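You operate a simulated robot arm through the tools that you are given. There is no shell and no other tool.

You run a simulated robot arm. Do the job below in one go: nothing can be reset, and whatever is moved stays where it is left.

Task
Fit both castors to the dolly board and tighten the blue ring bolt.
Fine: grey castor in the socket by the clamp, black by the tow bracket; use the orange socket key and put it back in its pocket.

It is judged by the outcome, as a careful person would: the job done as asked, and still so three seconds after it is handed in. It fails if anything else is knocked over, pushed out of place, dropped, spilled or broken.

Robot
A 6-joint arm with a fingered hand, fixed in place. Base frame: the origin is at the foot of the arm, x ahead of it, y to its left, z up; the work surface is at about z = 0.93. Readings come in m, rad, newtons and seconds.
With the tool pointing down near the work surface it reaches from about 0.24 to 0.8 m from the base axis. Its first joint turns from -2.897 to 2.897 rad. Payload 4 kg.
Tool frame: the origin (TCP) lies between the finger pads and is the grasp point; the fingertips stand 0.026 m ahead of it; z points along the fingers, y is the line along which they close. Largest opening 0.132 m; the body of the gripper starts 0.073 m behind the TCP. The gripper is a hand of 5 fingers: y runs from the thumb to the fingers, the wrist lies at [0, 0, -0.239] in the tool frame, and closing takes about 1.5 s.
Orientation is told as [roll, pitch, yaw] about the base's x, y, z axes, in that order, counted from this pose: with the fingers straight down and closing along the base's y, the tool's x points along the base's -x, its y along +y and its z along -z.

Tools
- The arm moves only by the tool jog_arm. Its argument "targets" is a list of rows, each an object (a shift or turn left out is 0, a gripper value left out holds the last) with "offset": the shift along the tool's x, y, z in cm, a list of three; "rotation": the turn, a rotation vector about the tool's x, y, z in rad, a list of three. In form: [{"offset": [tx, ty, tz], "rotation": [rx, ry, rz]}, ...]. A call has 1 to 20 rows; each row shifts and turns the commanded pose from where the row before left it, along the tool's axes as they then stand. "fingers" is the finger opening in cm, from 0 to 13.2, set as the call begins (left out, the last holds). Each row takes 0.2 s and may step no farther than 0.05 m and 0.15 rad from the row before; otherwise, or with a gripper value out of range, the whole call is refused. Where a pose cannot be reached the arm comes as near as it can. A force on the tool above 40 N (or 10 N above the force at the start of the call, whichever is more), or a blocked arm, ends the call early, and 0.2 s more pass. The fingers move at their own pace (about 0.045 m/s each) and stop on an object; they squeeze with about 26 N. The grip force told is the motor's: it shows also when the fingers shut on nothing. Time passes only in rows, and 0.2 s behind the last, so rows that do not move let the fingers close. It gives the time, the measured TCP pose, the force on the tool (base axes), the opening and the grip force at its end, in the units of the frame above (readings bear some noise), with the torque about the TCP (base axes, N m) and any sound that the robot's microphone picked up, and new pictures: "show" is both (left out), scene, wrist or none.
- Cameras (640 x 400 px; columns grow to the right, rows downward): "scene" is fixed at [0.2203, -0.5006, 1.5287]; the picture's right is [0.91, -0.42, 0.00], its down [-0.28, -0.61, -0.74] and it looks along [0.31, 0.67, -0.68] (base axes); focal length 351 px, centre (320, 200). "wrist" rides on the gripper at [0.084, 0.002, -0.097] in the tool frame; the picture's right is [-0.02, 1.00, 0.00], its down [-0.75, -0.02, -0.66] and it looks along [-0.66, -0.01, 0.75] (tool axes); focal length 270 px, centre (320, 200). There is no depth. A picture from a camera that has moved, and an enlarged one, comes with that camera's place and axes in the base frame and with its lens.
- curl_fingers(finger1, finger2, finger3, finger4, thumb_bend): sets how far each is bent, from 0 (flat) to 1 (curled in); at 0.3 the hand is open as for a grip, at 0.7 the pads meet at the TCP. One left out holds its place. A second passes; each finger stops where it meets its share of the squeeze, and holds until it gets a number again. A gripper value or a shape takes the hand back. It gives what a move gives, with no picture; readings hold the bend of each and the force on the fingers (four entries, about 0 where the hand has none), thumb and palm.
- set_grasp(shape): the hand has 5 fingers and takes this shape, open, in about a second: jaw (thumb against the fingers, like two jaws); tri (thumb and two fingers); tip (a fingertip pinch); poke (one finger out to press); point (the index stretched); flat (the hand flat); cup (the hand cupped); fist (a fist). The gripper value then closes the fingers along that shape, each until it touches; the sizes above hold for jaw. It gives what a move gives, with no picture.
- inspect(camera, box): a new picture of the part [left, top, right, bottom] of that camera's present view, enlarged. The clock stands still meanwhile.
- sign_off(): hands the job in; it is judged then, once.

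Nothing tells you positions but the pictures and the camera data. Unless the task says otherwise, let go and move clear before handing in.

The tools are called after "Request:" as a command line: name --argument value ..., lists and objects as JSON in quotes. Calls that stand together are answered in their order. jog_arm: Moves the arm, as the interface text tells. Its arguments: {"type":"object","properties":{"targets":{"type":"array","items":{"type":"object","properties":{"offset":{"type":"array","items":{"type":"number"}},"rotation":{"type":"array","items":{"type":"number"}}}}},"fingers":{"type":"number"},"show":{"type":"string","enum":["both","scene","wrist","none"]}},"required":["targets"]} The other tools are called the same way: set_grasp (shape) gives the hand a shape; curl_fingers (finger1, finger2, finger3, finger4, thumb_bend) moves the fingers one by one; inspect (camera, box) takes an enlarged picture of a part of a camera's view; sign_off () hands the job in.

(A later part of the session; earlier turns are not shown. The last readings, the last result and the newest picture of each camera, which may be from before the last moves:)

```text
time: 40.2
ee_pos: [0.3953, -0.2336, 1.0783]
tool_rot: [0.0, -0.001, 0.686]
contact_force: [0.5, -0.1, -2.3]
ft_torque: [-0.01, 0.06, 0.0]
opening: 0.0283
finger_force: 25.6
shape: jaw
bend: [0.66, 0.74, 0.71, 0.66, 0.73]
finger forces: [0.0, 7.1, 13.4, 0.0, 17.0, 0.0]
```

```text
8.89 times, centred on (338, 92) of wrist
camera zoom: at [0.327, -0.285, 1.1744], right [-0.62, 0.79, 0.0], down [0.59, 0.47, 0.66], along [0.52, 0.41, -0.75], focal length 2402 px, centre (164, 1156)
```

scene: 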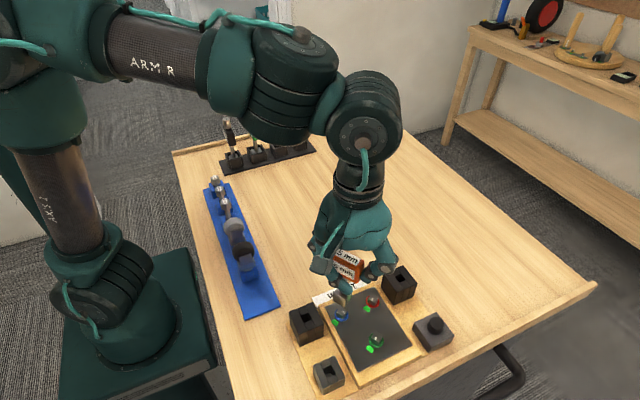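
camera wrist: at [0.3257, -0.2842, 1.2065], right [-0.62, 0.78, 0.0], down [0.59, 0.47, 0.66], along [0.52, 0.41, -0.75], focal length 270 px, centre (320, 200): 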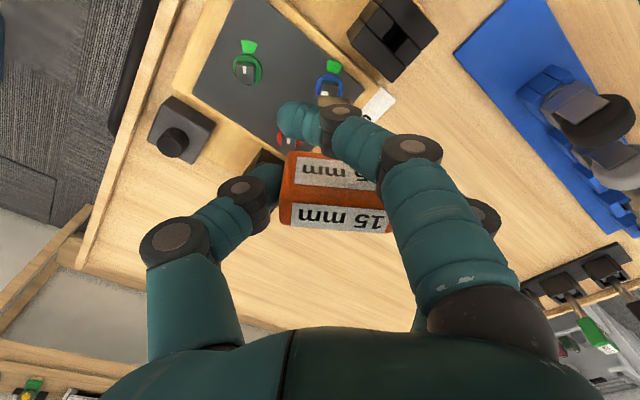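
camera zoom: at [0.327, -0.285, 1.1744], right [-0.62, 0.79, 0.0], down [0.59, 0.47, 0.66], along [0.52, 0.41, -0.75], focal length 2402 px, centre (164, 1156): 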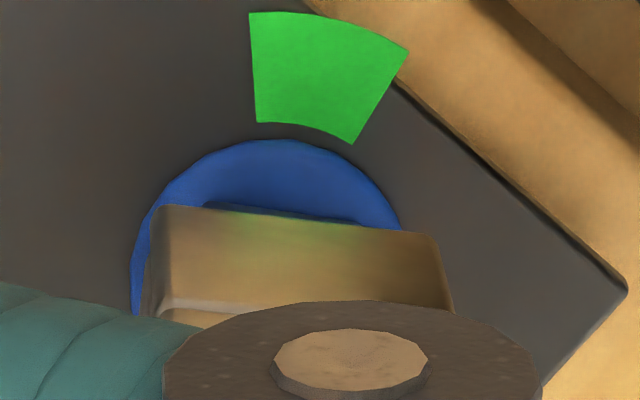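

Now the socket looks concentric with the head to within about 0.5 mm and needs a further turn of about 2° clockwise. I'll apply that and descend gently again.

Request:
jog_arm --targets '[{"offset": [0.05, -0.03, 0], "rotation": [0, 0, 0.035]}, {"offset": [0, 0, 0.2]}, {"offset": [0, 0, 0.2]}, {"offset": [0, 0, 0.15]}, {"offset": [0, 0, 0]}]' --show "none"

Request:
inspect --camera "scene" --box '[330, 296, 358, 321]'

Request:
inspect --camera "wrist" --box '[305, 70, 370, 115]'

```text
time: 41.4
ee_pos: [0.3944, -0.2331, 1.0726]
tool_rot: [0.0, 0.001, 0.653]
contact_force: [-0.1, 0.0, -1.6]
ft_torque: [-0.02, -0.02, 0.0]
opening: 0.0284
finger_force: 25.9
shape: jaw
bend: [0.66, 0.74, 0.71, 0.66, 0.73]
finger forces: [0.0, 6.9, 13.4, 0.0, 17.0, 0.0]
```

```text
16.00 times, centred on (344, 308) of scene
camera zoom: at [0.2203, -0.5006, 1.5287], right [0.91, -0.42, 0.0], down [-0.28, -0.61, -0.74], along [0.31, 0.67, -0.68], focal length 5620 px, centre (-64, -1536)
```

zoom: 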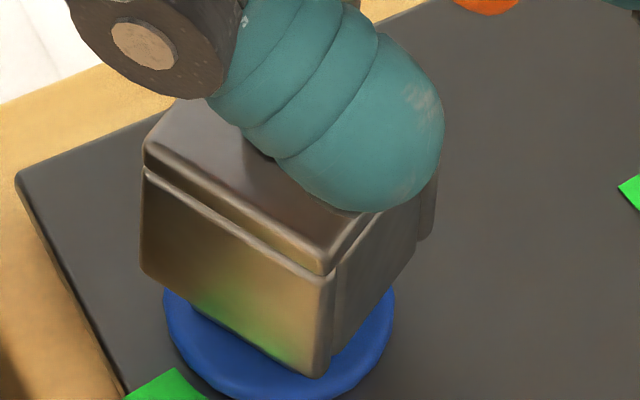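

```text
8.89 times, centred on (338, 92) of wrist
camera zoom: at [0.3253, -0.2831, 1.1692], right [-0.59, 0.81, 0.0], down [0.61, 0.44, 0.66], along [0.53, 0.39, -0.75], focal length 2402 px, centre (164, 1156)
```

zoom: 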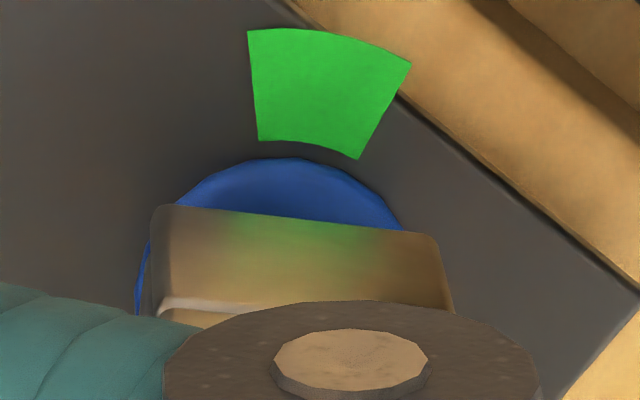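

No contact force yet, though the socket rim appears level with the head top or below it. I'll continue down in small steps.

Request:
jog_arm --targets '[{"offset": [0, 0, 0.15]}, {"offset": [0, 0, 0.15]}, {"offset": [0, 0, 0]}]' --show "none"

Request:
jog_arm --targets '[{"offset": [0, 0, 0.15]}, {"offset": [0, 0, 0]}]' --show "none"

```text
time: 42.2
ee_pos: [0.3943, -0.2333, 1.07]
tool_rot: [0.0, 0.0, 0.653]
contact_force: [-0.2, 1.0, -2.1]
ft_torque: [-0.04, -0.01, -0.01]
opening: 0.0286
finger_force: 25.6
shape: jaw
bend: [0.66, 0.74, 0.71, 0.66, 0.73]
finger forces: [0.0, 7.1, 13.4, 0.0, 16.9, 0.0]
```

```text
time: 42.8
ee_pos: [0.3937, -0.2329, 1.0693]
tool_rot: [-0.001, 0.0, 0.652]
contact_force: [0.2, 0.3, -2.0]
ft_torque: [0.04, 0.04, -0.01]
opening: 0.0282
finger_force: 26.2
shape: jaw
bend: [0.66, 0.74, 0.71, 0.66, 0.73]
finger forces: [0.0, 7.0, 13.6, 0.0, 16.7, 0.1]
```

Request:
jog_arm --targets '[{"offset": [0, 0, 0.15]}, {"offset": [0, 0, 0.15]}, {"offset": [0, 0, 0]}]' --show "none"

Request:
inspect --camera "scene" --box '[330, 296, 358, 321]'

Request:
inspect --camera "wrist" --box '[305, 70, 370, 115]'

```text
time: 43.6
ee_pos: [0.394, -0.233, 1.067]
tool_rot: [0.0, -0.001, 0.655]
contact_force: [-0.4, -0.1, -1.4]
ft_torque: [-0.01, -0.02, 0.02]
opening: 0.0283
finger_force: 26.1
shape: jaw
bend: [0.66, 0.74, 0.71, 0.66, 0.73]
finger forces: [0.1, 7.0, 13.4, 0.1, 17.0, 0.0]
```

```text
16.00 times, centred on (344, 308) of scene
camera zoom: at [0.2203, -0.5006, 1.5287], right [0.91, -0.42, 0.0], down [-0.28, -0.61, -0.74], along [0.31, 0.67, -0.68], focal length 5620 px, centre (-64, -1536)
```

zoom: 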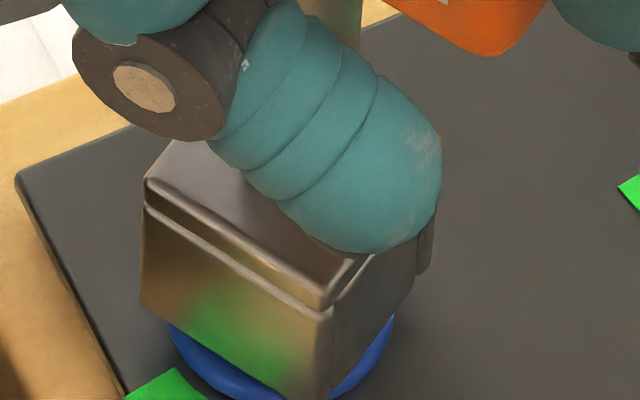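

```text
8.89 times, centred on (338, 92) of wrist
camera zoom: at [0.3256, -0.2833, 1.1619], right [-0.59, 0.81, 0.0], down [0.61, 0.44, 0.66], along [0.53, 0.39, -0.75], focal length 2402 px, centre (164, 1156)
```

zoom: 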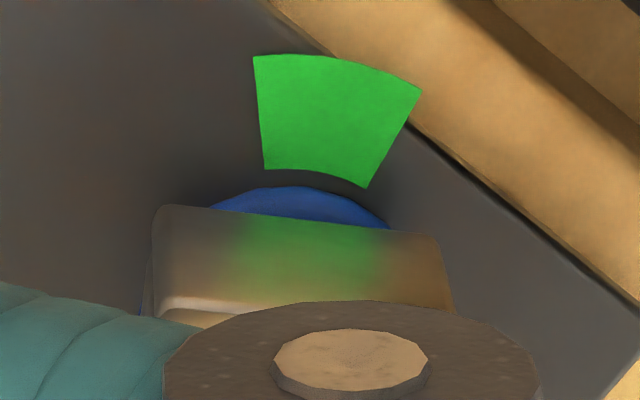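

The socket is now over the head, about 7 to 8 mm engaged. I'll seat it lightly until there is a small contact force.

Request:
jog_arm --targets '[{"offset": [0, 0, 0.15]}, {"offset": [0, 0, 0]}]' --show "none"

Request:
jog_arm --targets '[{"offset": [0, 0, 0.15]}, {"offset": [0, 0, 0]}]' --show "none"

```text
time: 44.2
ee_pos: [0.3946, -0.233, 1.0648]
tool_rot: [0.0, -0.001, 0.654]
contact_force: [-0.7, 0.1, -2.2]
ft_torque: [-0.05, 0.01, 0.03]
opening: 0.0284
finger_force: 26.2
shape: jaw
bend: [0.66, 0.74, 0.71, 0.66, 0.73]
finger forces: [0.0, 6.8, 13.5, 0.1, 16.8, 0.0]
```

```text
time: 44.8
ee_pos: [0.3951, -0.2322, 1.0613]
tool_rot: [0.0, -0.001, 0.653]
contact_force: [-0.6, 0.5, -2.0]
ft_torque: [0.04, -0.01, 0.0]
opening: 0.0283
finger_force: 25.7
shape: jaw
bend: [0.66, 0.74, 0.71, 0.66, 0.73]
finger forces: [0.1, 6.9, 13.7, 0.0, 16.7, 0.0]
```

Request:
inspect --camera "scene" --box '[325, 285, 375, 325]'

Request:
inspect --camera "wrist" --box '[270, 50, 410, 240]'

```text
10.00 times, centred on (350, 305) of scene
camera zoom: at [0.2203, -0.5006, 1.5287], right [0.91, -0.42, 0.0], down [-0.28, -0.61, -0.74], along [0.31, 0.67, -0.68], focal length 3512 px, centre (20, -850)
```

zoom: 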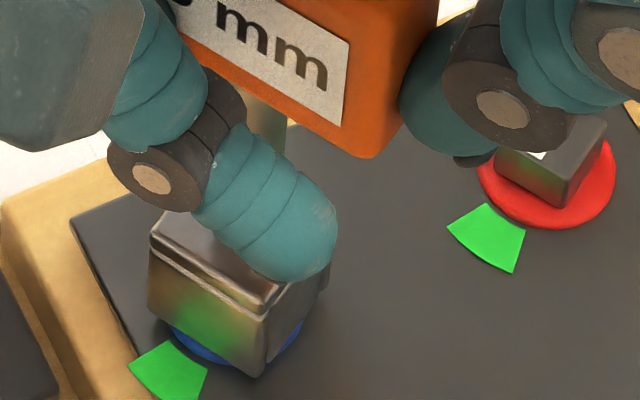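

```text
2.11 times, centred on (340, 145) of wrist
camera zoom: at [0.3257, -0.2837, 1.1586], right [-0.59, 0.81, 0.0], down [0.61, 0.44, 0.66], along [0.53, 0.39, -0.75], focal length 569 px, centre (278, 316)
```

zoom: 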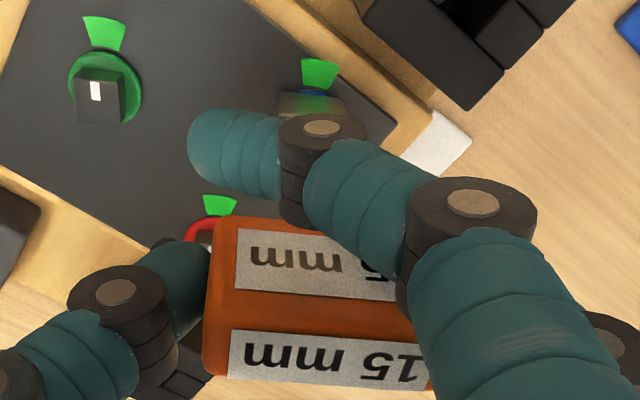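

The socket is about 11 mm down over the head. The socket axis sits roughly 1 cm along tool +y from the TCP, so I'll turn clockwise about that axis, starting with a small test turn.

Request:
jog_arm --targets '[{"offset": [0.097, 0.023, 0], "rotation": [0, 0, 0.1]}, {"offset": [0.097, 0.023, 0], "rotation": [0, 0, 0.1]}, {"offset": [0, 0, 0]}]' --show "none"

Request:
inspect --camera "scene" --box '[325, 285, 375, 325]'

Request:
inspect --camera "wrist" --box '[270, 50, 410, 240]'

```text
time: 45.6
ee_pos: [0.392, -0.2338, 1.0627]
tool_rot: [0.001, 0.0, 0.453]
contact_force: [-0.6, 1.0, -2.1]
ft_torque: [0.07, 0.01, -0.01]
opening: 0.028
finger_force: 26.2
shape: jaw
bend: [0.66, 0.74, 0.71, 0.66, 0.73]
finger forces: [0.0, 6.7, 13.7, 0.0, 16.6, 0.0]
```

```text
10.00 times, centred on (350, 305) of scene
camera zoom: at [0.2203, -0.5006, 1.5287], right [0.91, -0.42, 0.0], down [-0.28, -0.61, -0.74], along [0.31, 0.67, -0.68], focal length 3512 px, centre (20, -850)
```

zoom: 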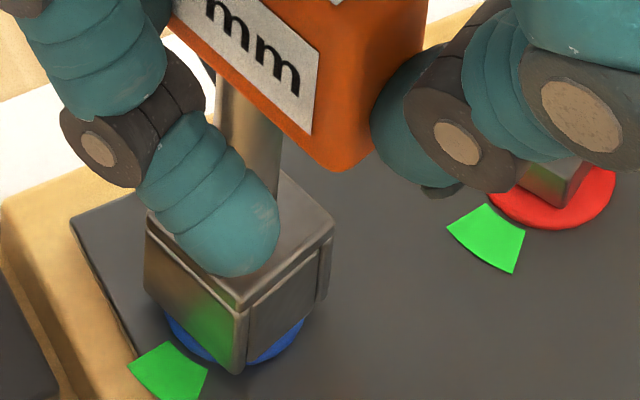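

```text
2.11 times, centred on (340, 145) of wrist
camera zoom: at [0.315, -0.2695, 1.1586], right [-0.42, 0.91, 0.0], down [0.68, 0.31, 0.66], along [0.6, 0.28, -0.75], focal length 569 px, centre (278, 316)
```

zoom: 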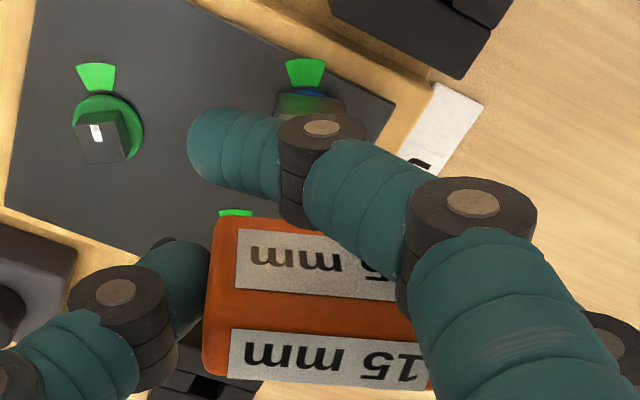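

Request:
jog_arm --targets '[{"offset": [0.097, 0.023, 0], "rotation": [0, 0, 0.1]}, {"offset": [0.097, 0.023, 0], "rotation": [0, 0, 0.1]}, {"offset": [0.097, 0.023, 0], "rotation": [0, 0, 0.1]}, {"offset": [0, 0, 0]}]' --show "none"

Request:
inspect --camera "scene" --box '[325, 285, 375, 325]'

Request:
inspect --camera "wrist" --box '[270, 50, 410, 240]'

```text
time: 46.6
ee_pos: [0.3894, -0.2337, 1.0622]
tool_rot: [0.002, 0.0, 0.153]
contact_force: [-0.7, -0.3, -1.9]
ft_torque: [-0.02, -0.04, 0.02]
opening: 0.0282
finger_force: 25.7
shape: jaw
bend: [0.66, 0.74, 0.71, 0.66, 0.73]
finger forces: [0.0, 6.7, 13.5, 0.0, 16.9, 0.0]
```

```text
10.00 times, centred on (350, 305) of scene
camera zoom: at [0.2203, -0.5006, 1.5287], right [0.91, -0.42, 0.0], down [-0.28, -0.61, -0.74], along [0.31, 0.67, -0.68], focal length 3512 px, centre (20, -850)
```

zoom: 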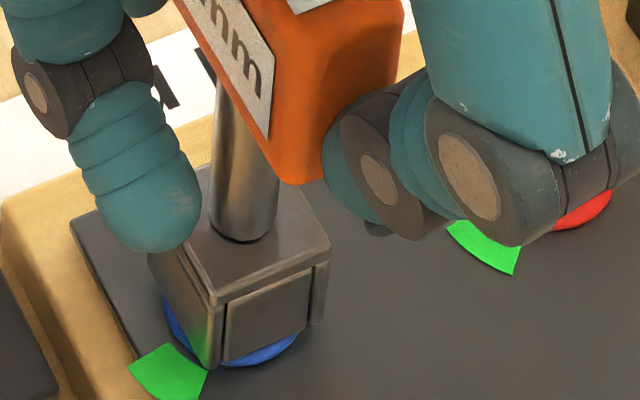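

```text
2.11 times, centred on (340, 145) of wrist
camera zoom: at [0.3049, -0.2458, 1.1588], right [-0.13, 0.99, 0.0], down [0.75, 0.1, 0.66], along [0.65, 0.09, -0.75], focal length 569 px, centre (278, 316)
```

zoom: 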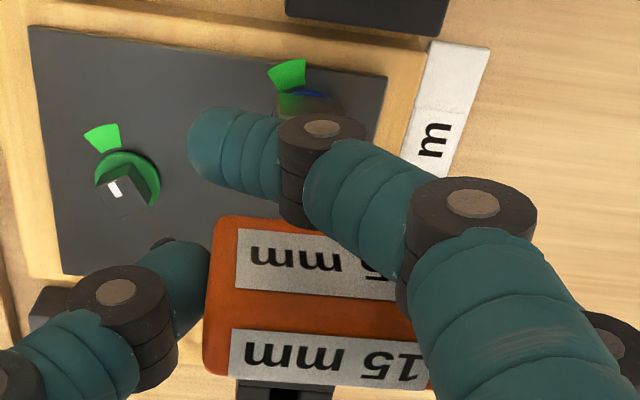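

Request:
jog_arm --targets '[{"offset": [0.097, 0.023, 0], "rotation": [0, 0, 0.1]}, {"offset": [0.097, 0.023, 0], "rotation": [0, 0, 0.1]}, {"offset": [0.097, 0.023, 0], "rotation": [0, 0, 0.1]}, {"offset": [0, 0, 0]}]' --show "none"

Request:
inspect --camera "scene" --box '[325, 285, 375, 325]'

Request:
inspect --camera "wrist" --box '[270, 50, 410, 240]'

```text
time: 47.6
ee_pos: [0.3871, -0.2342, 1.064]
tool_rot: [0.001, 0.001, -0.149]
contact_force: [0.2, -0.5, -2.0]
ft_torque: [-0.1, 0.03, 0.03]
opening: 0.0283
finger_force: 26.2
shape: jaw
bend: [0.66, 0.74, 0.71, 0.66, 0.73]
finger forces: [0.1, 6.7, 13.2, 0.0, 17.4, 0.0]
```

```text
10.00 times, centred on (350, 305) of scene
camera zoom: at [0.2203, -0.5006, 1.5287], right [0.91, -0.42, 0.0], down [-0.28, -0.61, -0.74], along [0.31, 0.67, -0.68], focal length 3512 px, centre (20, -850)
```

zoom: 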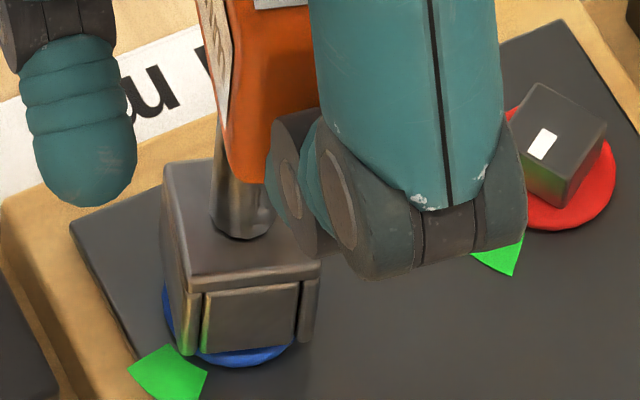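

```text
2.11 times, centred on (340, 145) of wrist
camera zoom: at [0.3027, -0.2201, 1.1595], right [0.17, 0.99, 0.0], down [0.74, -0.13, 0.66], along [0.65, -0.11, -0.75], focal length 569 px, centre (278, 316)
```

zoom: 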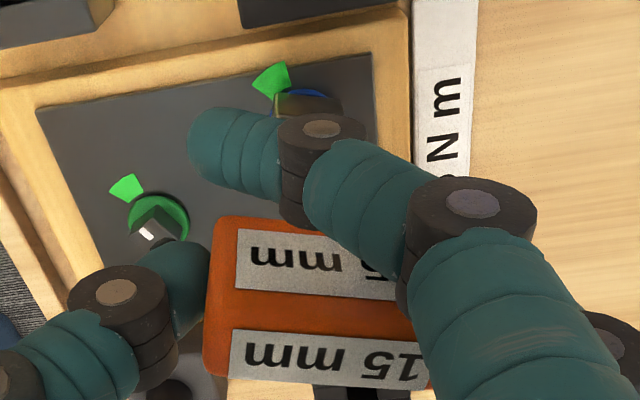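

Request:
jog_arm --targets '[{"offset": [0.097, 0.023, 0], "rotation": [0, 0, 0.1]}, {"offset": [0.097, 0.023, 0], "rotation": [0, 0, 0.1]}, {"offset": [0.097, 0.023, 0], "rotation": [0, 0, 0.1]}, {"offset": [0, 0, 0]}]' --show "none"

Request:
inspect --camera "scene" --box '[325, 285, 375, 325]'

Request:
inspect --camera "wrist" --box '[270, 50, 410, 240]'

```text
time: 48.6
ee_pos: [0.3835, -0.2328, 1.0637]
tool_rot: [0.0, 0.0, -0.448]
contact_force: [-0.5, -1.5, -1.9]
ft_torque: [-0.2, 0.07, 0.02]
opening: 0.028
finger_force: 25.9
shape: jaw
bend: [0.66, 0.74, 0.71, 0.66, 0.73]
finger forces: [0.1, 6.7, 13.3, 0.0, 18.3, 0.1]
```

```text
10.00 times, centred on (350, 305) of scene
camera zoom: at [0.2203, -0.5006, 1.5287], right [0.91, -0.42, 0.0], down [-0.28, -0.61, -0.74], along [0.31, 0.67, -0.68], focal length 3512 px, centre (20, -850)
```

zoom: 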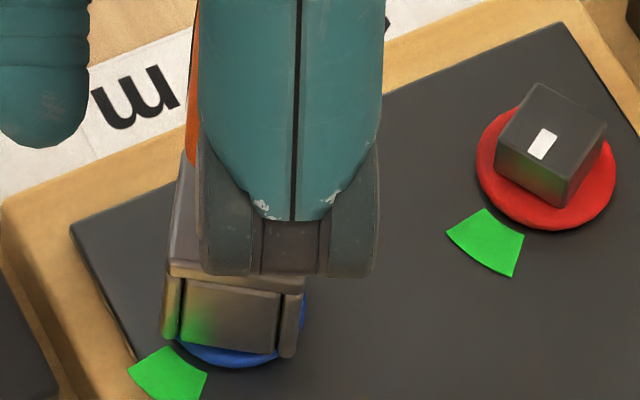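

```text
2.11 times, centred on (340, 145) of wrist
camera zoom: at [0.3081, -0.1946, 1.1594], right [0.45, 0.89, 0.0], down [0.67, -0.34, 0.66], along [0.59, -0.3, -0.75], focal length 569 px, centre (278, 316)
```

zoom: 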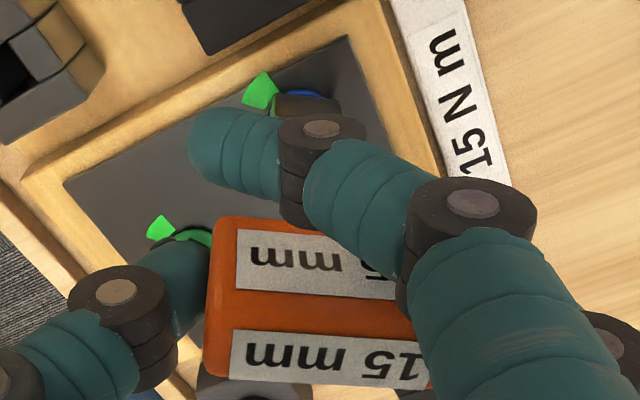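

Request:
jog_arm --targets '[{"offset": [0.077, -0.022, 0], "rotation": [0, 0, 0.1]}, {"offset": [0.097, 0.023, 0], "rotation": [0, 0, 0.1]}, {"offset": [0.097, 0.023, 0], "rotation": [0, 0, 0.1]}, {"offset": [0, 0, 0]}]' --show "none"

Request:
inspect --camera "scene" --box '[325, 285, 375, 325]'

Request:
inspect --camera "wrist" --box '[270, 50, 410, 240]'

```text
time: 49.6
ee_pos: [0.3824, -0.2312, 1.0623]
tool_rot: [-0.001, -0.001, -0.749]
contact_force: [-0.8, -0.8, 0.9]
ft_torque: [-0.04, 0.02, 0.08]
opening: 0.0283
finger_force: 26.6
shape: jaw
bend: [0.66, 0.74, 0.71, 0.66, 0.73]
finger forces: [0.0, 7.3, 13.5, 0.0, 18.1, 0.1]
```

```text
10.00 times, centred on (350, 305) of scene
camera zoom: at [0.2203, -0.5006, 1.5287], right [0.91, -0.42, 0.0], down [-0.28, -0.61, -0.74], along [0.31, 0.67, -0.68], focal length 3512 px, centre (20, -850)
```

zoom: 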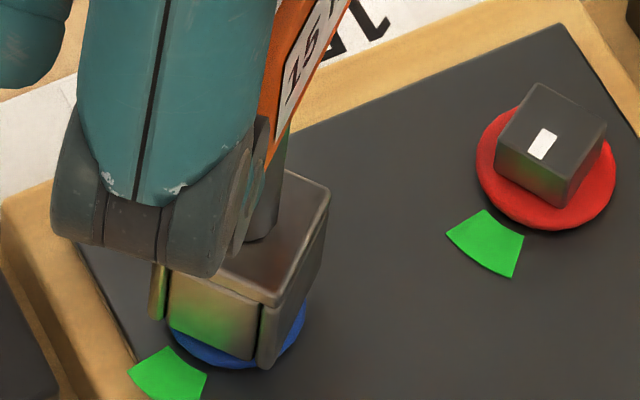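

```text
2.11 times, centred on (340, 145) of wrist
camera zoom: at [0.3202, -0.1727, 1.1589], right [0.7, 0.72, 0.0], down [0.54, -0.52, 0.66], along [0.47, -0.46, -0.75], focal length 569 px, centre (278, 316)
```

zoom: 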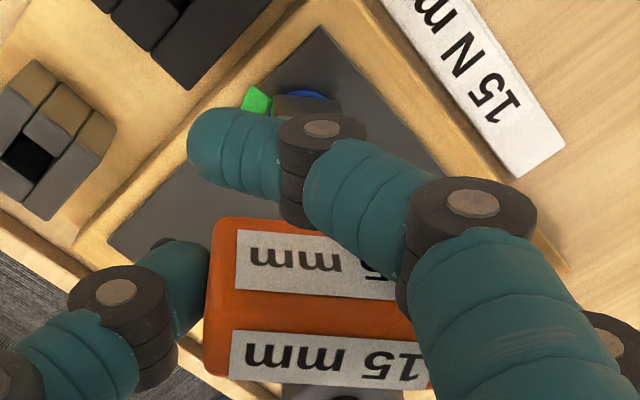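

Request:
jog_arm --targets '[{"offset": [0.097, 0.023, 0], "rotation": [0, 0, 0.1]}, {"offset": [0, 0, 0]}]' --show "none"

Request:
jog_arm --targets '[{"offset": [0.097, 0.023, 0], "rotation": [0, 0, 0.1]}, {"offset": [0, 0, 0]}]' --show "none"

Request:
jog_arm --targets '[{"offset": [0.087, 0.02, 0], "rotation": [0, 0, 0.09]}, {"offset": [0, 0, 0]}]'

```text
time: 50.2
ee_pos: [0.3818, -0.2296, 1.064]
tool_rot: [0.0, 0.001, -0.849]
contact_force: [-1.3, -0.5, -2.8]
ft_torque: [-0.11, 0.06, 0.12]
opening: 0.0279
finger_force: 25.7
shape: jaw
bend: [0.66, 0.74, 0.71, 0.66, 0.73]
finger forces: [0.1, 7.5, 13.0, 0.0, 18.1, 0.0]
```

```text
time: 50.8
ee_pos: [0.38, -0.23, 1.0641]
tool_rot: [0.0, 0.0, -0.947]
contact_force: [-1.3, -1.5, -1.9]
ft_torque: [-0.05, 0.04, 0.13]
opening: 0.0281
finger_force: 25.8
shape: jaw
bend: [0.66, 0.74, 0.71, 0.66, 0.73]
finger forces: [0.1, 7.7, 13.0, 0.1, 17.6, 0.0]
```

```text
time: 51.4
ee_pos: [0.3799, -0.229, 1.0639]
tool_rot: [0.0, 0.0, -1.038]
contact_force: [-1.7, -2.4, -0.5]
ft_torque: [-0.09, 0.11, 0.12]
opening: 0.028
finger_force: 26.1
shape: jaw
bend: [0.66, 0.74, 0.71, 0.66, 0.73]
finger forces: [0.0, 8.0, 12.8, 0.0, 18.7, 0.0]
camera wrist: at [0.3382, -0.1551, 1.1593], right [0.87, 0.49, 0.0], down [0.37, -0.66, 0.66], along [0.32, -0.57, -0.75], focal length 270 px, centre (320, 200)
```

scene: 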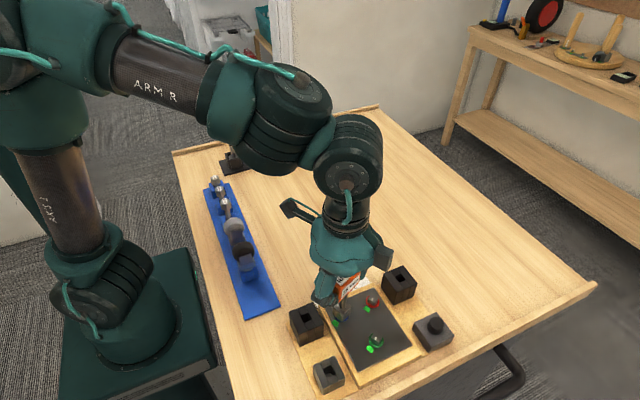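
wrist: 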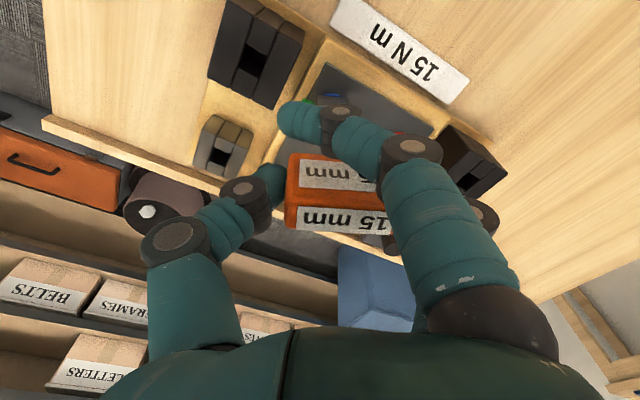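

I've turned about 97° in total with a small steady torque of 0.12 N m, and the mark should now be inside the green wedge. I'll lift the key straight up and check the mark.

Request:
jog_arm --targets '[{"offset": [0, 0, -0.5]}, {"offset": [0, 0, -0.6]}, {"offset": [0, 0, -0.7]}, {"offset": [0, 0, -1.0]}, {"offset": [0, 0, 0]}]' --show "none"

Request:
inspect --camera "scene" --box '[325, 285, 375, 325]'

Request:
inspect --camera "wrist" --box '[270, 50, 410, 240]'

```text
time: 52.6
ee_pos: [0.3801, -0.2286, 1.0917]
tool_rot: [0.0, -0.001, -1.037]
contact_force: [0.4, 0.4, -2.6]
ft_torque: [0.01, 0.02, 0.01]
opening: 0.028
finger_force: 26.5
shape: jaw
bend: [0.66, 0.74, 0.71, 0.66, 0.73]
finger forces: [0.1, 6.5, 13.5, 0.0, 16.8, 0.0]
```

```text
10.00 times, centred on (350, 305) of scene
camera zoom: at [0.2203, -0.5006, 1.5287], right [0.91, -0.42, 0.0], down [-0.28, -0.61, -0.74], along [0.31, 0.67, -0.68], focal length 3512 px, centre (20, -850)
```

zoom: 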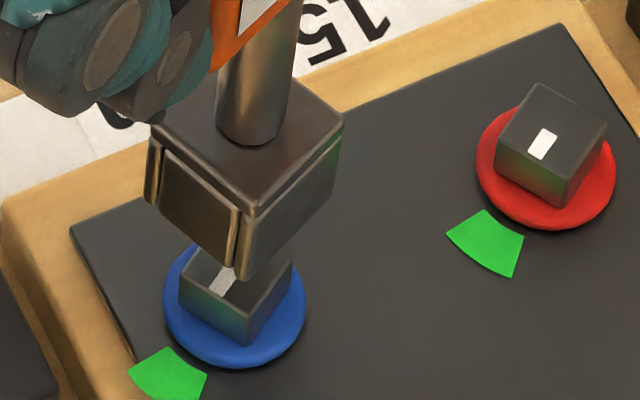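

```text
2.11 times, centred on (340, 145) of wrist
camera zoom: at [0.3384, -0.1547, 1.187], right [0.87, 0.49, 0.0], down [0.37, -0.66, 0.66], along [0.32, -0.57, -0.75], focal length 569 px, centre (278, 316)
```

zoom: 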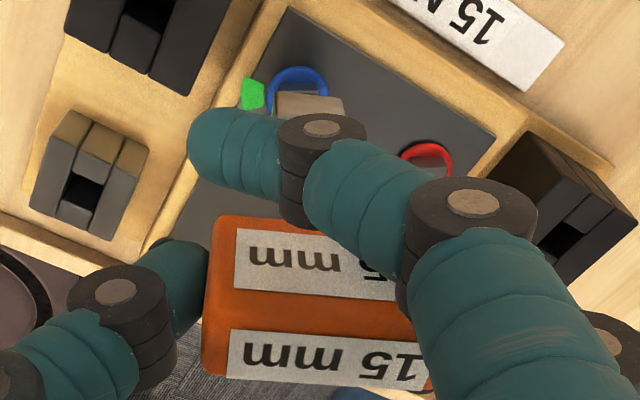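

Request:
jog_arm --targets '[{"offset": [0, 0, -1.5]}, {"offset": [0, 0, -1.5]}, {"offset": [0, 0, 0]}]' --show "none"

Request:
inspect --camera "scene" --box '[325, 300, 365, 330]'

Request:
inspect --camera "wrist" --box '[280, 40, 380, 110]'

```text
time: 53.4
ee_pos: [0.3805, -0.2285, 1.1223]
tool_rot: [0.001, 0.0, -1.039]
contact_force: [0.0, 0.0, -2.3]
ft_torque: [0.03, 0.02, 0.0]
opening: 0.0276
finger_force: 25.6
shape: jaw
bend: [0.66, 0.74, 0.71, 0.66, 0.73]
finger forces: [0.1, 6.5, 13.5, 0.1, 16.8, 0.1]
```

```text
13.33 times, centred on (345, 315) of scene
camera zoom: at [0.2203, -0.5006, 1.5287], right [0.91, -0.42, 0.0], down [-0.28, -0.61, -0.74], along [0.31, 0.67, -0.68], focal length 4683 px, centre (-13, -1333)
```

zoom: 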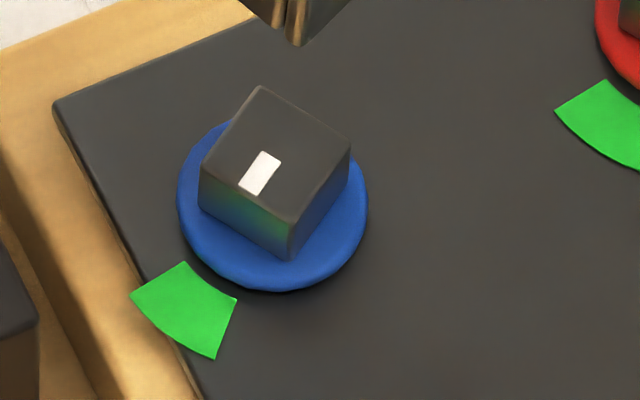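

```text
5.71 times, centred on (330, 75) of wrist
camera zoom: at [0.3384, -0.1553, 1.2179], right [0.87, 0.49, 0.0], down [0.37, -0.66, 0.66], along [0.32, -0.57, -0.75], focal length 1544 px, centre (263, 914)
```

zoom: 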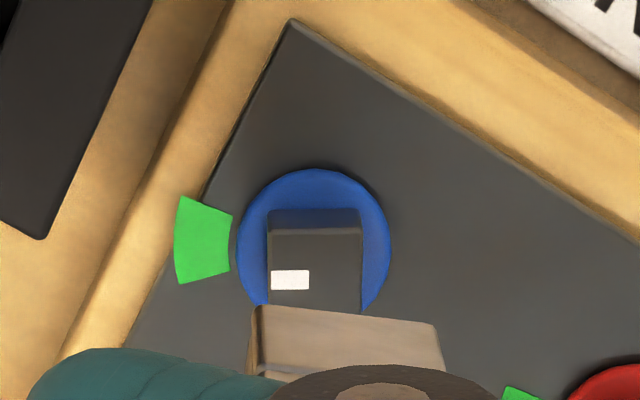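

The white mark now points straight at the middle of the green wedge, so the blue bolt is tight. I'll raise the key, unwind the wrist and carry the key back toward its pocket.

Request:
jog_arm --targets '[{"offset": [0, 0, -3]}, {"offset": [0, 0, -3]}, {"rotation": [0, 0, -0.131]}, {"rotation": [0, 0, -0.131]}, {"rotation": [0, 0, -0.131]}, {"rotation": [0, 0, -0.131]}, {"rotation": [0, 0, -0.131]}, {"rotation": [0, 0, -0.131]}, {"rotation": [0, 0, -0.131]}, {"rotation": [0, 0, -0.131]}, {"rotation": [0, 0, -0.131]}, {"offset": [0, 0, 0]}]'

Request:
jog_arm --targets '[{"offset": [-1.276, 4.28, 0]}, {"offset": [-1.276, 4.28, 0]}, {"offset": [-1.276, 4.28, 0]}, {"offset": [-1.276, 4.28, 0]}, {"offset": [-1.276, 4.28, 0]}, {"offset": [-1.276, 4.28, 0]}, {"offset": [-1.276, 4.28, 0]}, {"offset": [-1.276, 4.28, 0]}, {"offset": [-1.276, 4.28, 0]}, {"offset": [-1.276, 4.28, 0]}, {"offset": [0, 0, 0]}]'

```text
time: 56.0
ee_pos: [0.3802, -0.2283, 1.1817]
tool_rot: [0.0, 0.0, 0.145]
contact_force: [0.1, -0.4, -2.1]
ft_torque: [-0.04, -0.05, 0.01]
opening: 0.0279
finger_force: 25.9
shape: jaw
bend: [0.66, 0.74, 0.71, 0.66, 0.73]
finger forces: [0.0, 6.3, 13.6, 0.0, 16.7, 0.1]
camera wrist: at [0.2956, -0.2387, 1.2775], right [-0.12, 0.99, 0.0], down [0.75, 0.09, 0.66], along [0.65, 0.08, -0.75], focal length 270 px, centre (320, 200)
```

scene: 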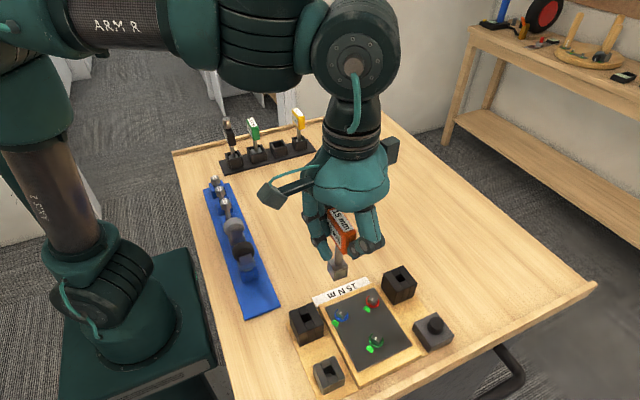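
wrist: 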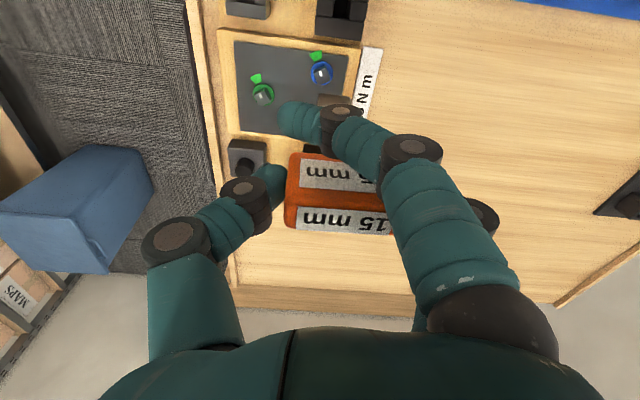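

```text
time: 58.4
ee_pos: [0.4461, 0.2126, 1.1834]
tool_rot: [0.001, -0.002, 0.14]
contact_force: [0.3, 0.3, -2.7]
ft_torque: [-0.05, 0.02, 0.0]
opening: 0.0283
finger_force: 25.8
shape: jaw
bend: [0.66, 0.74, 0.71, 0.66, 0.73]
finger forces: [0.0, 4.3, 13.8, 0.0, 16.5, 0.0]
camera wrist: at [0.3617, 0.2024, 1.2793], right [-0.12, 0.99, 0.0], down [0.75, 0.09, 0.66], along [0.65, 0.08, -0.75], focal length 270 px, centre (320, 200)
```

scene: 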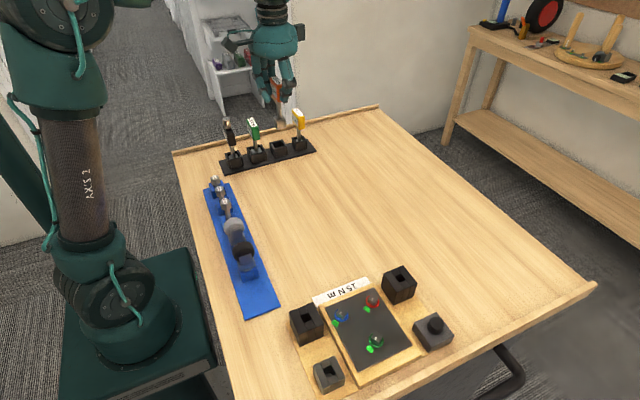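
wrist: 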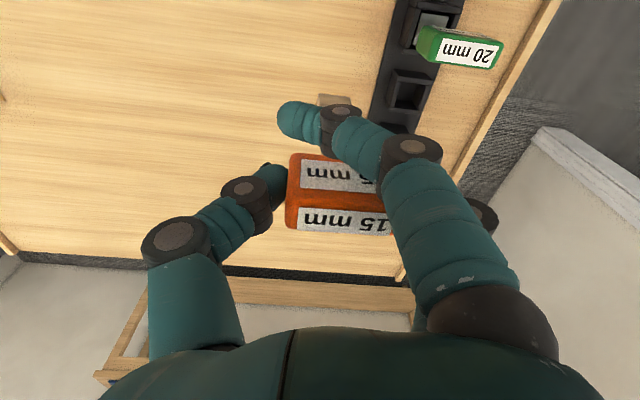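

I can see the empty pocket. I'll measure it and the key's angle in my hand.

Request:
inspect --camera "wrist" --box '[370, 50, 450, 130]'

Request:
inspect --camera "wrist" --box '[270, 80, 400, 240]'

Request:
inspect --camera "scene" --box '[215, 60, 325, 175]'

```text
5.00 times, centred on (410, 90) of wrist
camera zoom: at [0.3617, 0.2024, 1.2793], right [-0.12, 0.99, 0.0], down [0.75, 0.09, 0.66], along [0.65, 0.08, -0.75], focal length 1351 px, centre (-130, 750)
```

zoom: 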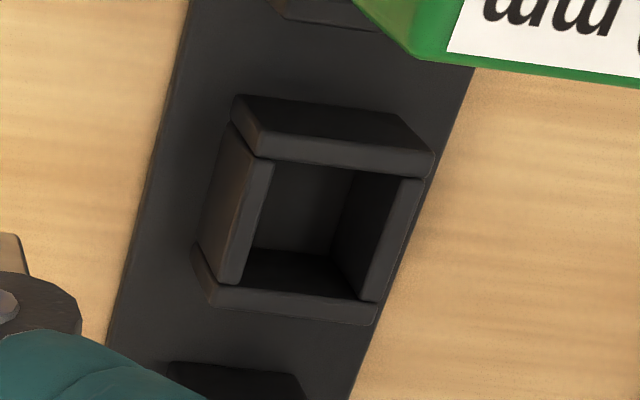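

```text
2.50 times, centred on (335, 160) of wrist
camera zoom: at [0.3617, 0.2024, 1.2793], right [-0.12, 0.99, 0.0], down [0.75, 0.09, 0.66], along [0.65, 0.08, -0.75], focal length 676 px, centre (282, 300)
```

zoom: 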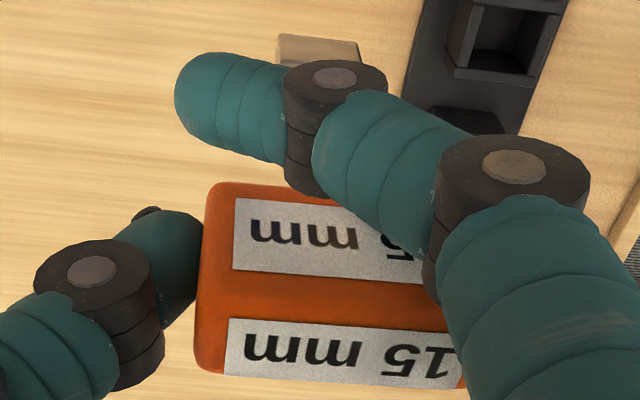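

```text
3.48 times, centred on (270, 118) of scene
camera zoom: at [0.2203, -0.5006, 1.5287], right [0.91, -0.42, 0.0], down [-0.28, -0.61, -0.74], along [0.31, 0.67, -0.68], focal length 1222 px, centre (494, 487)
```

zoom: 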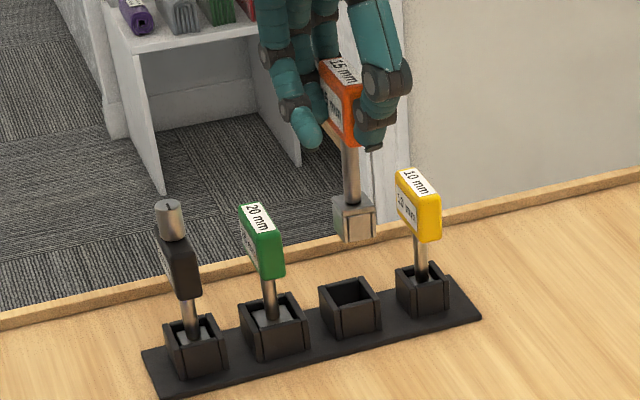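

Request:
inspect --camera "wrist" --box '[270, 140, 400, 240]'

Request:
inspect --camera "wrist" --box '[310, 85, 360, 115]'

Request:
inspect --camera "scene" --box '[260, 105, 300, 160]'

```text
4.00 times, centred on (335, 190) of wrist
camera zoom: at [0.3617, 0.2024, 1.2793], right [-0.12, 0.99, 0.0], down [0.75, 0.09, 0.66], along [0.65, 0.08, -0.75], focal length 1081 px, centre (260, 240)
```

zoom: 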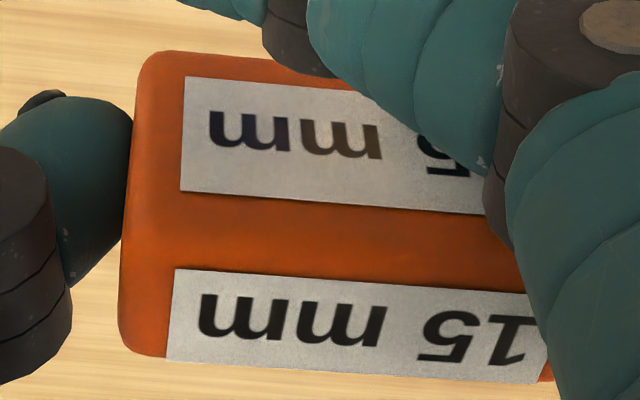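

```text
12.80 times, centred on (335, 100) of wrist
camera zoom: at [0.3617, 0.2024, 1.2793], right [-0.12, 0.99, 0.0], down [0.75, 0.09, 0.66], along [0.65, 0.08, -0.75], focal length 3460 px, centre (128, 1480)
```

zoom: 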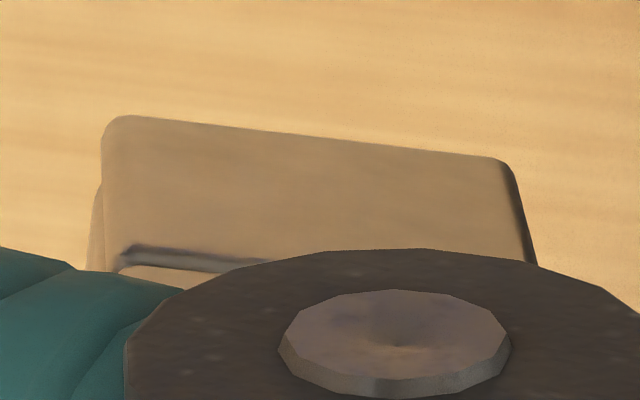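

```text
7.27 times, centred on (280, 132) of scene
camera zoom: at [0.2203, -0.5006, 1.5287], right [0.91, -0.42, 0.0], down [-0.28, -0.61, -0.74], along [0.31, 0.67, -0.68], focal length 2555 px, centre (611, 691)
```

zoom: 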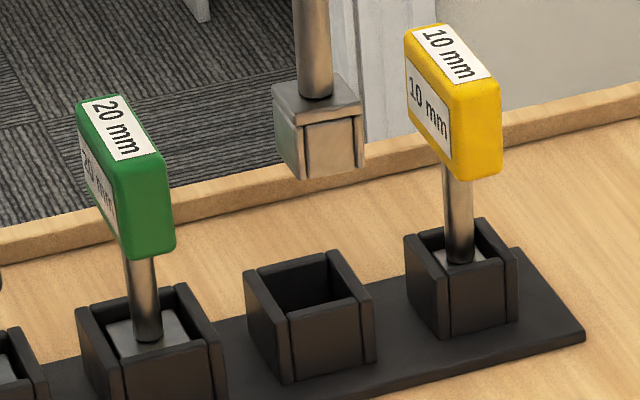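

The key sits about 7.4° clockwise in my hand, so at hand yaw 8° it lines up with the pocket at about (0.4615, 0.319). I'll move above the pocket and check the alignment.

Request:
jog_arm --targets '[{"offset": [-1.0, 3.2, 0]}, {"offset": [-1.0, 3.2, 0]}, {"offset": [-0.87, 2.93, 0]}, {"offset": [0, 0, 1.6]}, {"offset": [0, 0, 1.7]}, {"offset": [0, 0, 0]}]'

Request:
inspect --camera "scene" --box '[255, 110, 305, 165]'

Request:
inspect --camera "wrist" --box '[270, 30, 400, 130]'

```text
time: 59.8
ee_pos: [0.4626, 0.3093, 1.1482]
tool_rot: [-0.001, -0.001, 0.141]
contact_force: [1.2, 1.0, -1.5]
ft_torque: [-0.01, 0.0, 0.0]
opening: 0.0282
finger_force: 25.7
shape: jaw
bend: [0.66, 0.74, 0.71, 0.66, 0.73]
finger forces: [0.0, 4.1, 13.7, 0.0, 16.4, 0.0]
camera wrist: at [0.3772, 0.2986, 1.2457], right [-0.12, 0.99, 0.0], down [0.75, 0.09, 0.66], along [0.65, 0.08, -0.75], focal length 270 px, centre (320, 200)
```

scene: 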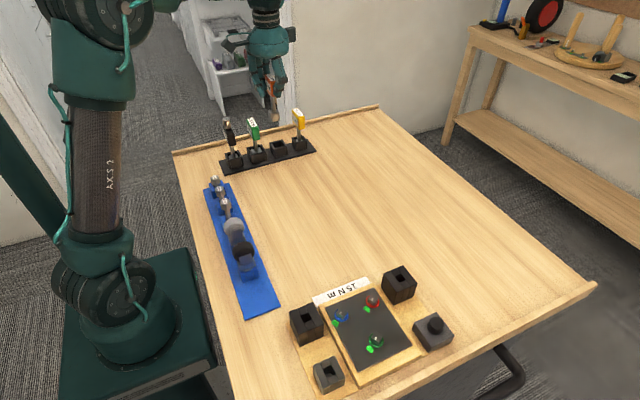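
wrist: 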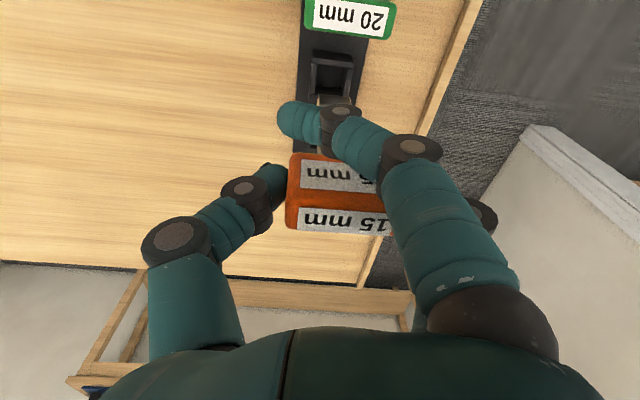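

```text
7.27 times, centred on (280, 138) of scene
camera zoom: at [0.2203, -0.5006, 1.5287], right [0.91, -0.42, 0.0], down [-0.28, -0.61, -0.74], along [0.31, 0.67, -0.68], focal length 2555 px, centre (611, 654)
```

zoom: 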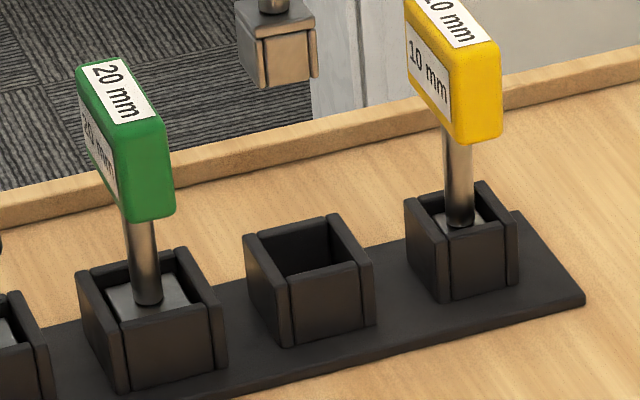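

```text
4.00 times, centred on (335, 80) of wrist
camera zoom: at [0.3772, 0.2986, 1.2457], right [-0.12, 0.99, 0.0], down [0.75, 0.09, 0.66], along [0.65, 0.08, -0.75], focal length 1081 px, centre (260, 680)
```

zoom: 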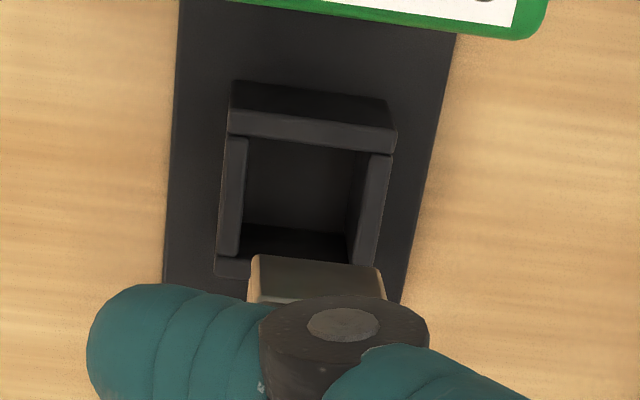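

The pocket is about 29 mm across for a 25 mm socket, and I'm within 2 mm of centre with a matching angle. I'll make a small correction and descend to just above it.

Request:
jog_arm --targets '[{"offset": [0.1, 0.14, 0]}, {"offset": [0, 0, 1.6]}, {"offset": [0, 0, 1.6]}, {"offset": [0, 0, 1.6]}, {"offset": [0, 0, 0]}]' --show "none"

Request:
inspect --camera "scene" --box '[255, 110, 305, 165]'

Request:
inspect --camera "wrist" --box '[270, 30, 400, 130]'

```text
time: 61.0
ee_pos: [0.4606, 0.3109, 1.1016]
tool_rot: [0.0, 0.001, 0.14]
contact_force: [0.3, 0.2, -2.4]
ft_torque: [-0.02, -0.03, 0.0]
opening: 0.0279
finger_force: 26.1
shape: jaw
bend: [0.66, 0.74, 0.71, 0.66, 0.73]
finger forces: [0.1, 4.0, 13.8, 0.0, 16.5, 0.0]
```

```text
7.27 times, centred on (280, 138) of scene
camera zoom: at [0.2203, -0.5006, 1.5287], right [0.91, -0.42, 0.0], down [-0.28, -0.61, -0.74], along [0.31, 0.67, -0.68], focal length 2555 px, centre (611, 654)
```

zoom: 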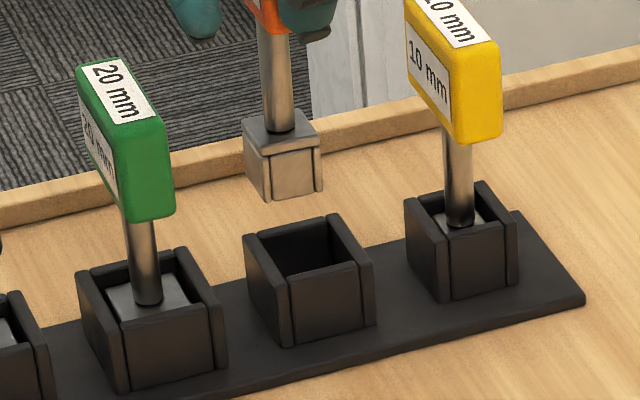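

```text
4.00 times, centred on (335, 80) of wrist
camera zoom: at [0.3754, 0.3001, 1.1963], right [-0.12, 0.99, 0.0], down [0.75, 0.09, 0.66], along [0.65, 0.08, -0.75], focal length 1081 px, centre (260, 680)
```

zoom: 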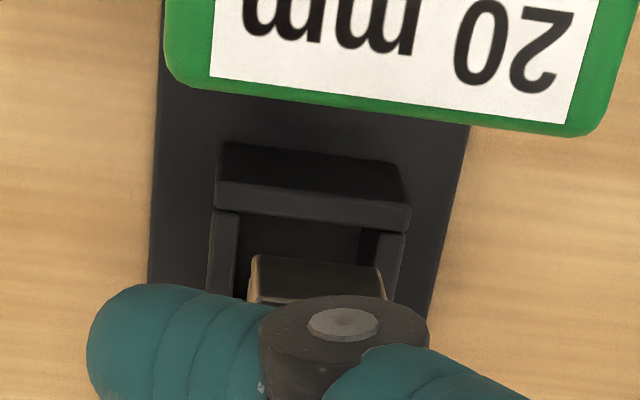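

The scene view shows the socket sitting about 6 mm to the left (-x) of the pocket, which agrees with where I first gripped the key. I'll shift +x by 6.5 mm and check again.

Request:
jog_arm --targets '[{"offset": [-0.64, -0.09, 0]}, {"offset": [0, 0, 0]}]' --show "none"

Request:
inspect --camera "scene" --box '[262, 120, 298, 158]'

Request:
inspect --camera "wrist" --box '[290, 60, 390, 120]'

```text
time: 61.6
ee_pos: [0.467, 0.3111, 1.0992]
tool_rot: [-0.001, 0.001, 0.142]
contact_force: [-0.9, 0.3, -1.9]
ft_torque: [-0.01, 0.03, 0.03]
opening: 0.0282
finger_force: 25.7
shape: jaw
bend: [0.66, 0.74, 0.71, 0.66, 0.73]
finger forces: [0.0, 4.0, 13.9, 0.0, 16.4, 0.0]
```

```text
10.53 times, centred on (280, 139) of scene
camera zoom: at [0.2203, -0.5006, 1.5287], right [0.91, -0.42, 0.0], down [-0.28, -0.61, -0.74], along [0.31, 0.67, -0.68], focal length 3697 px, centre (741, 842)
```

zoom: 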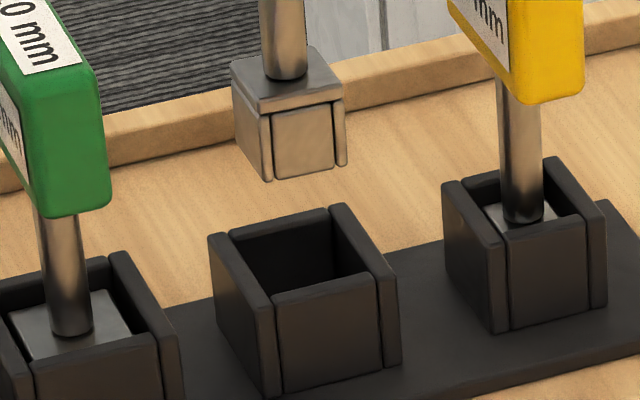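

```text
6.40 times, centred on (340, 90) of wrist
camera zoom: at [0.3821, 0.3005, 1.1962], right [-0.12, 0.99, 0.0], down [0.75, 0.09, 0.66], along [0.65, 0.08, -0.75], focal length 1730 px, centre (192, 904)
```

zoom: 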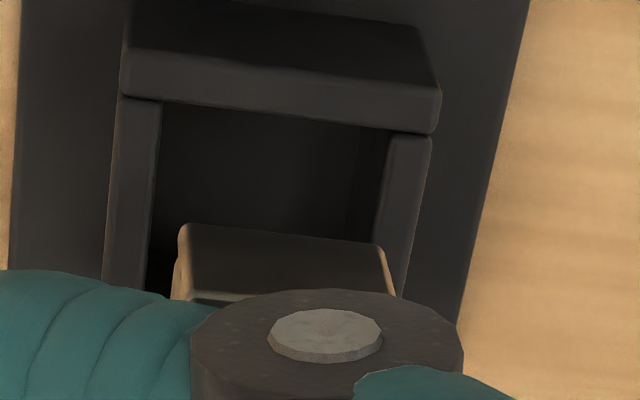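

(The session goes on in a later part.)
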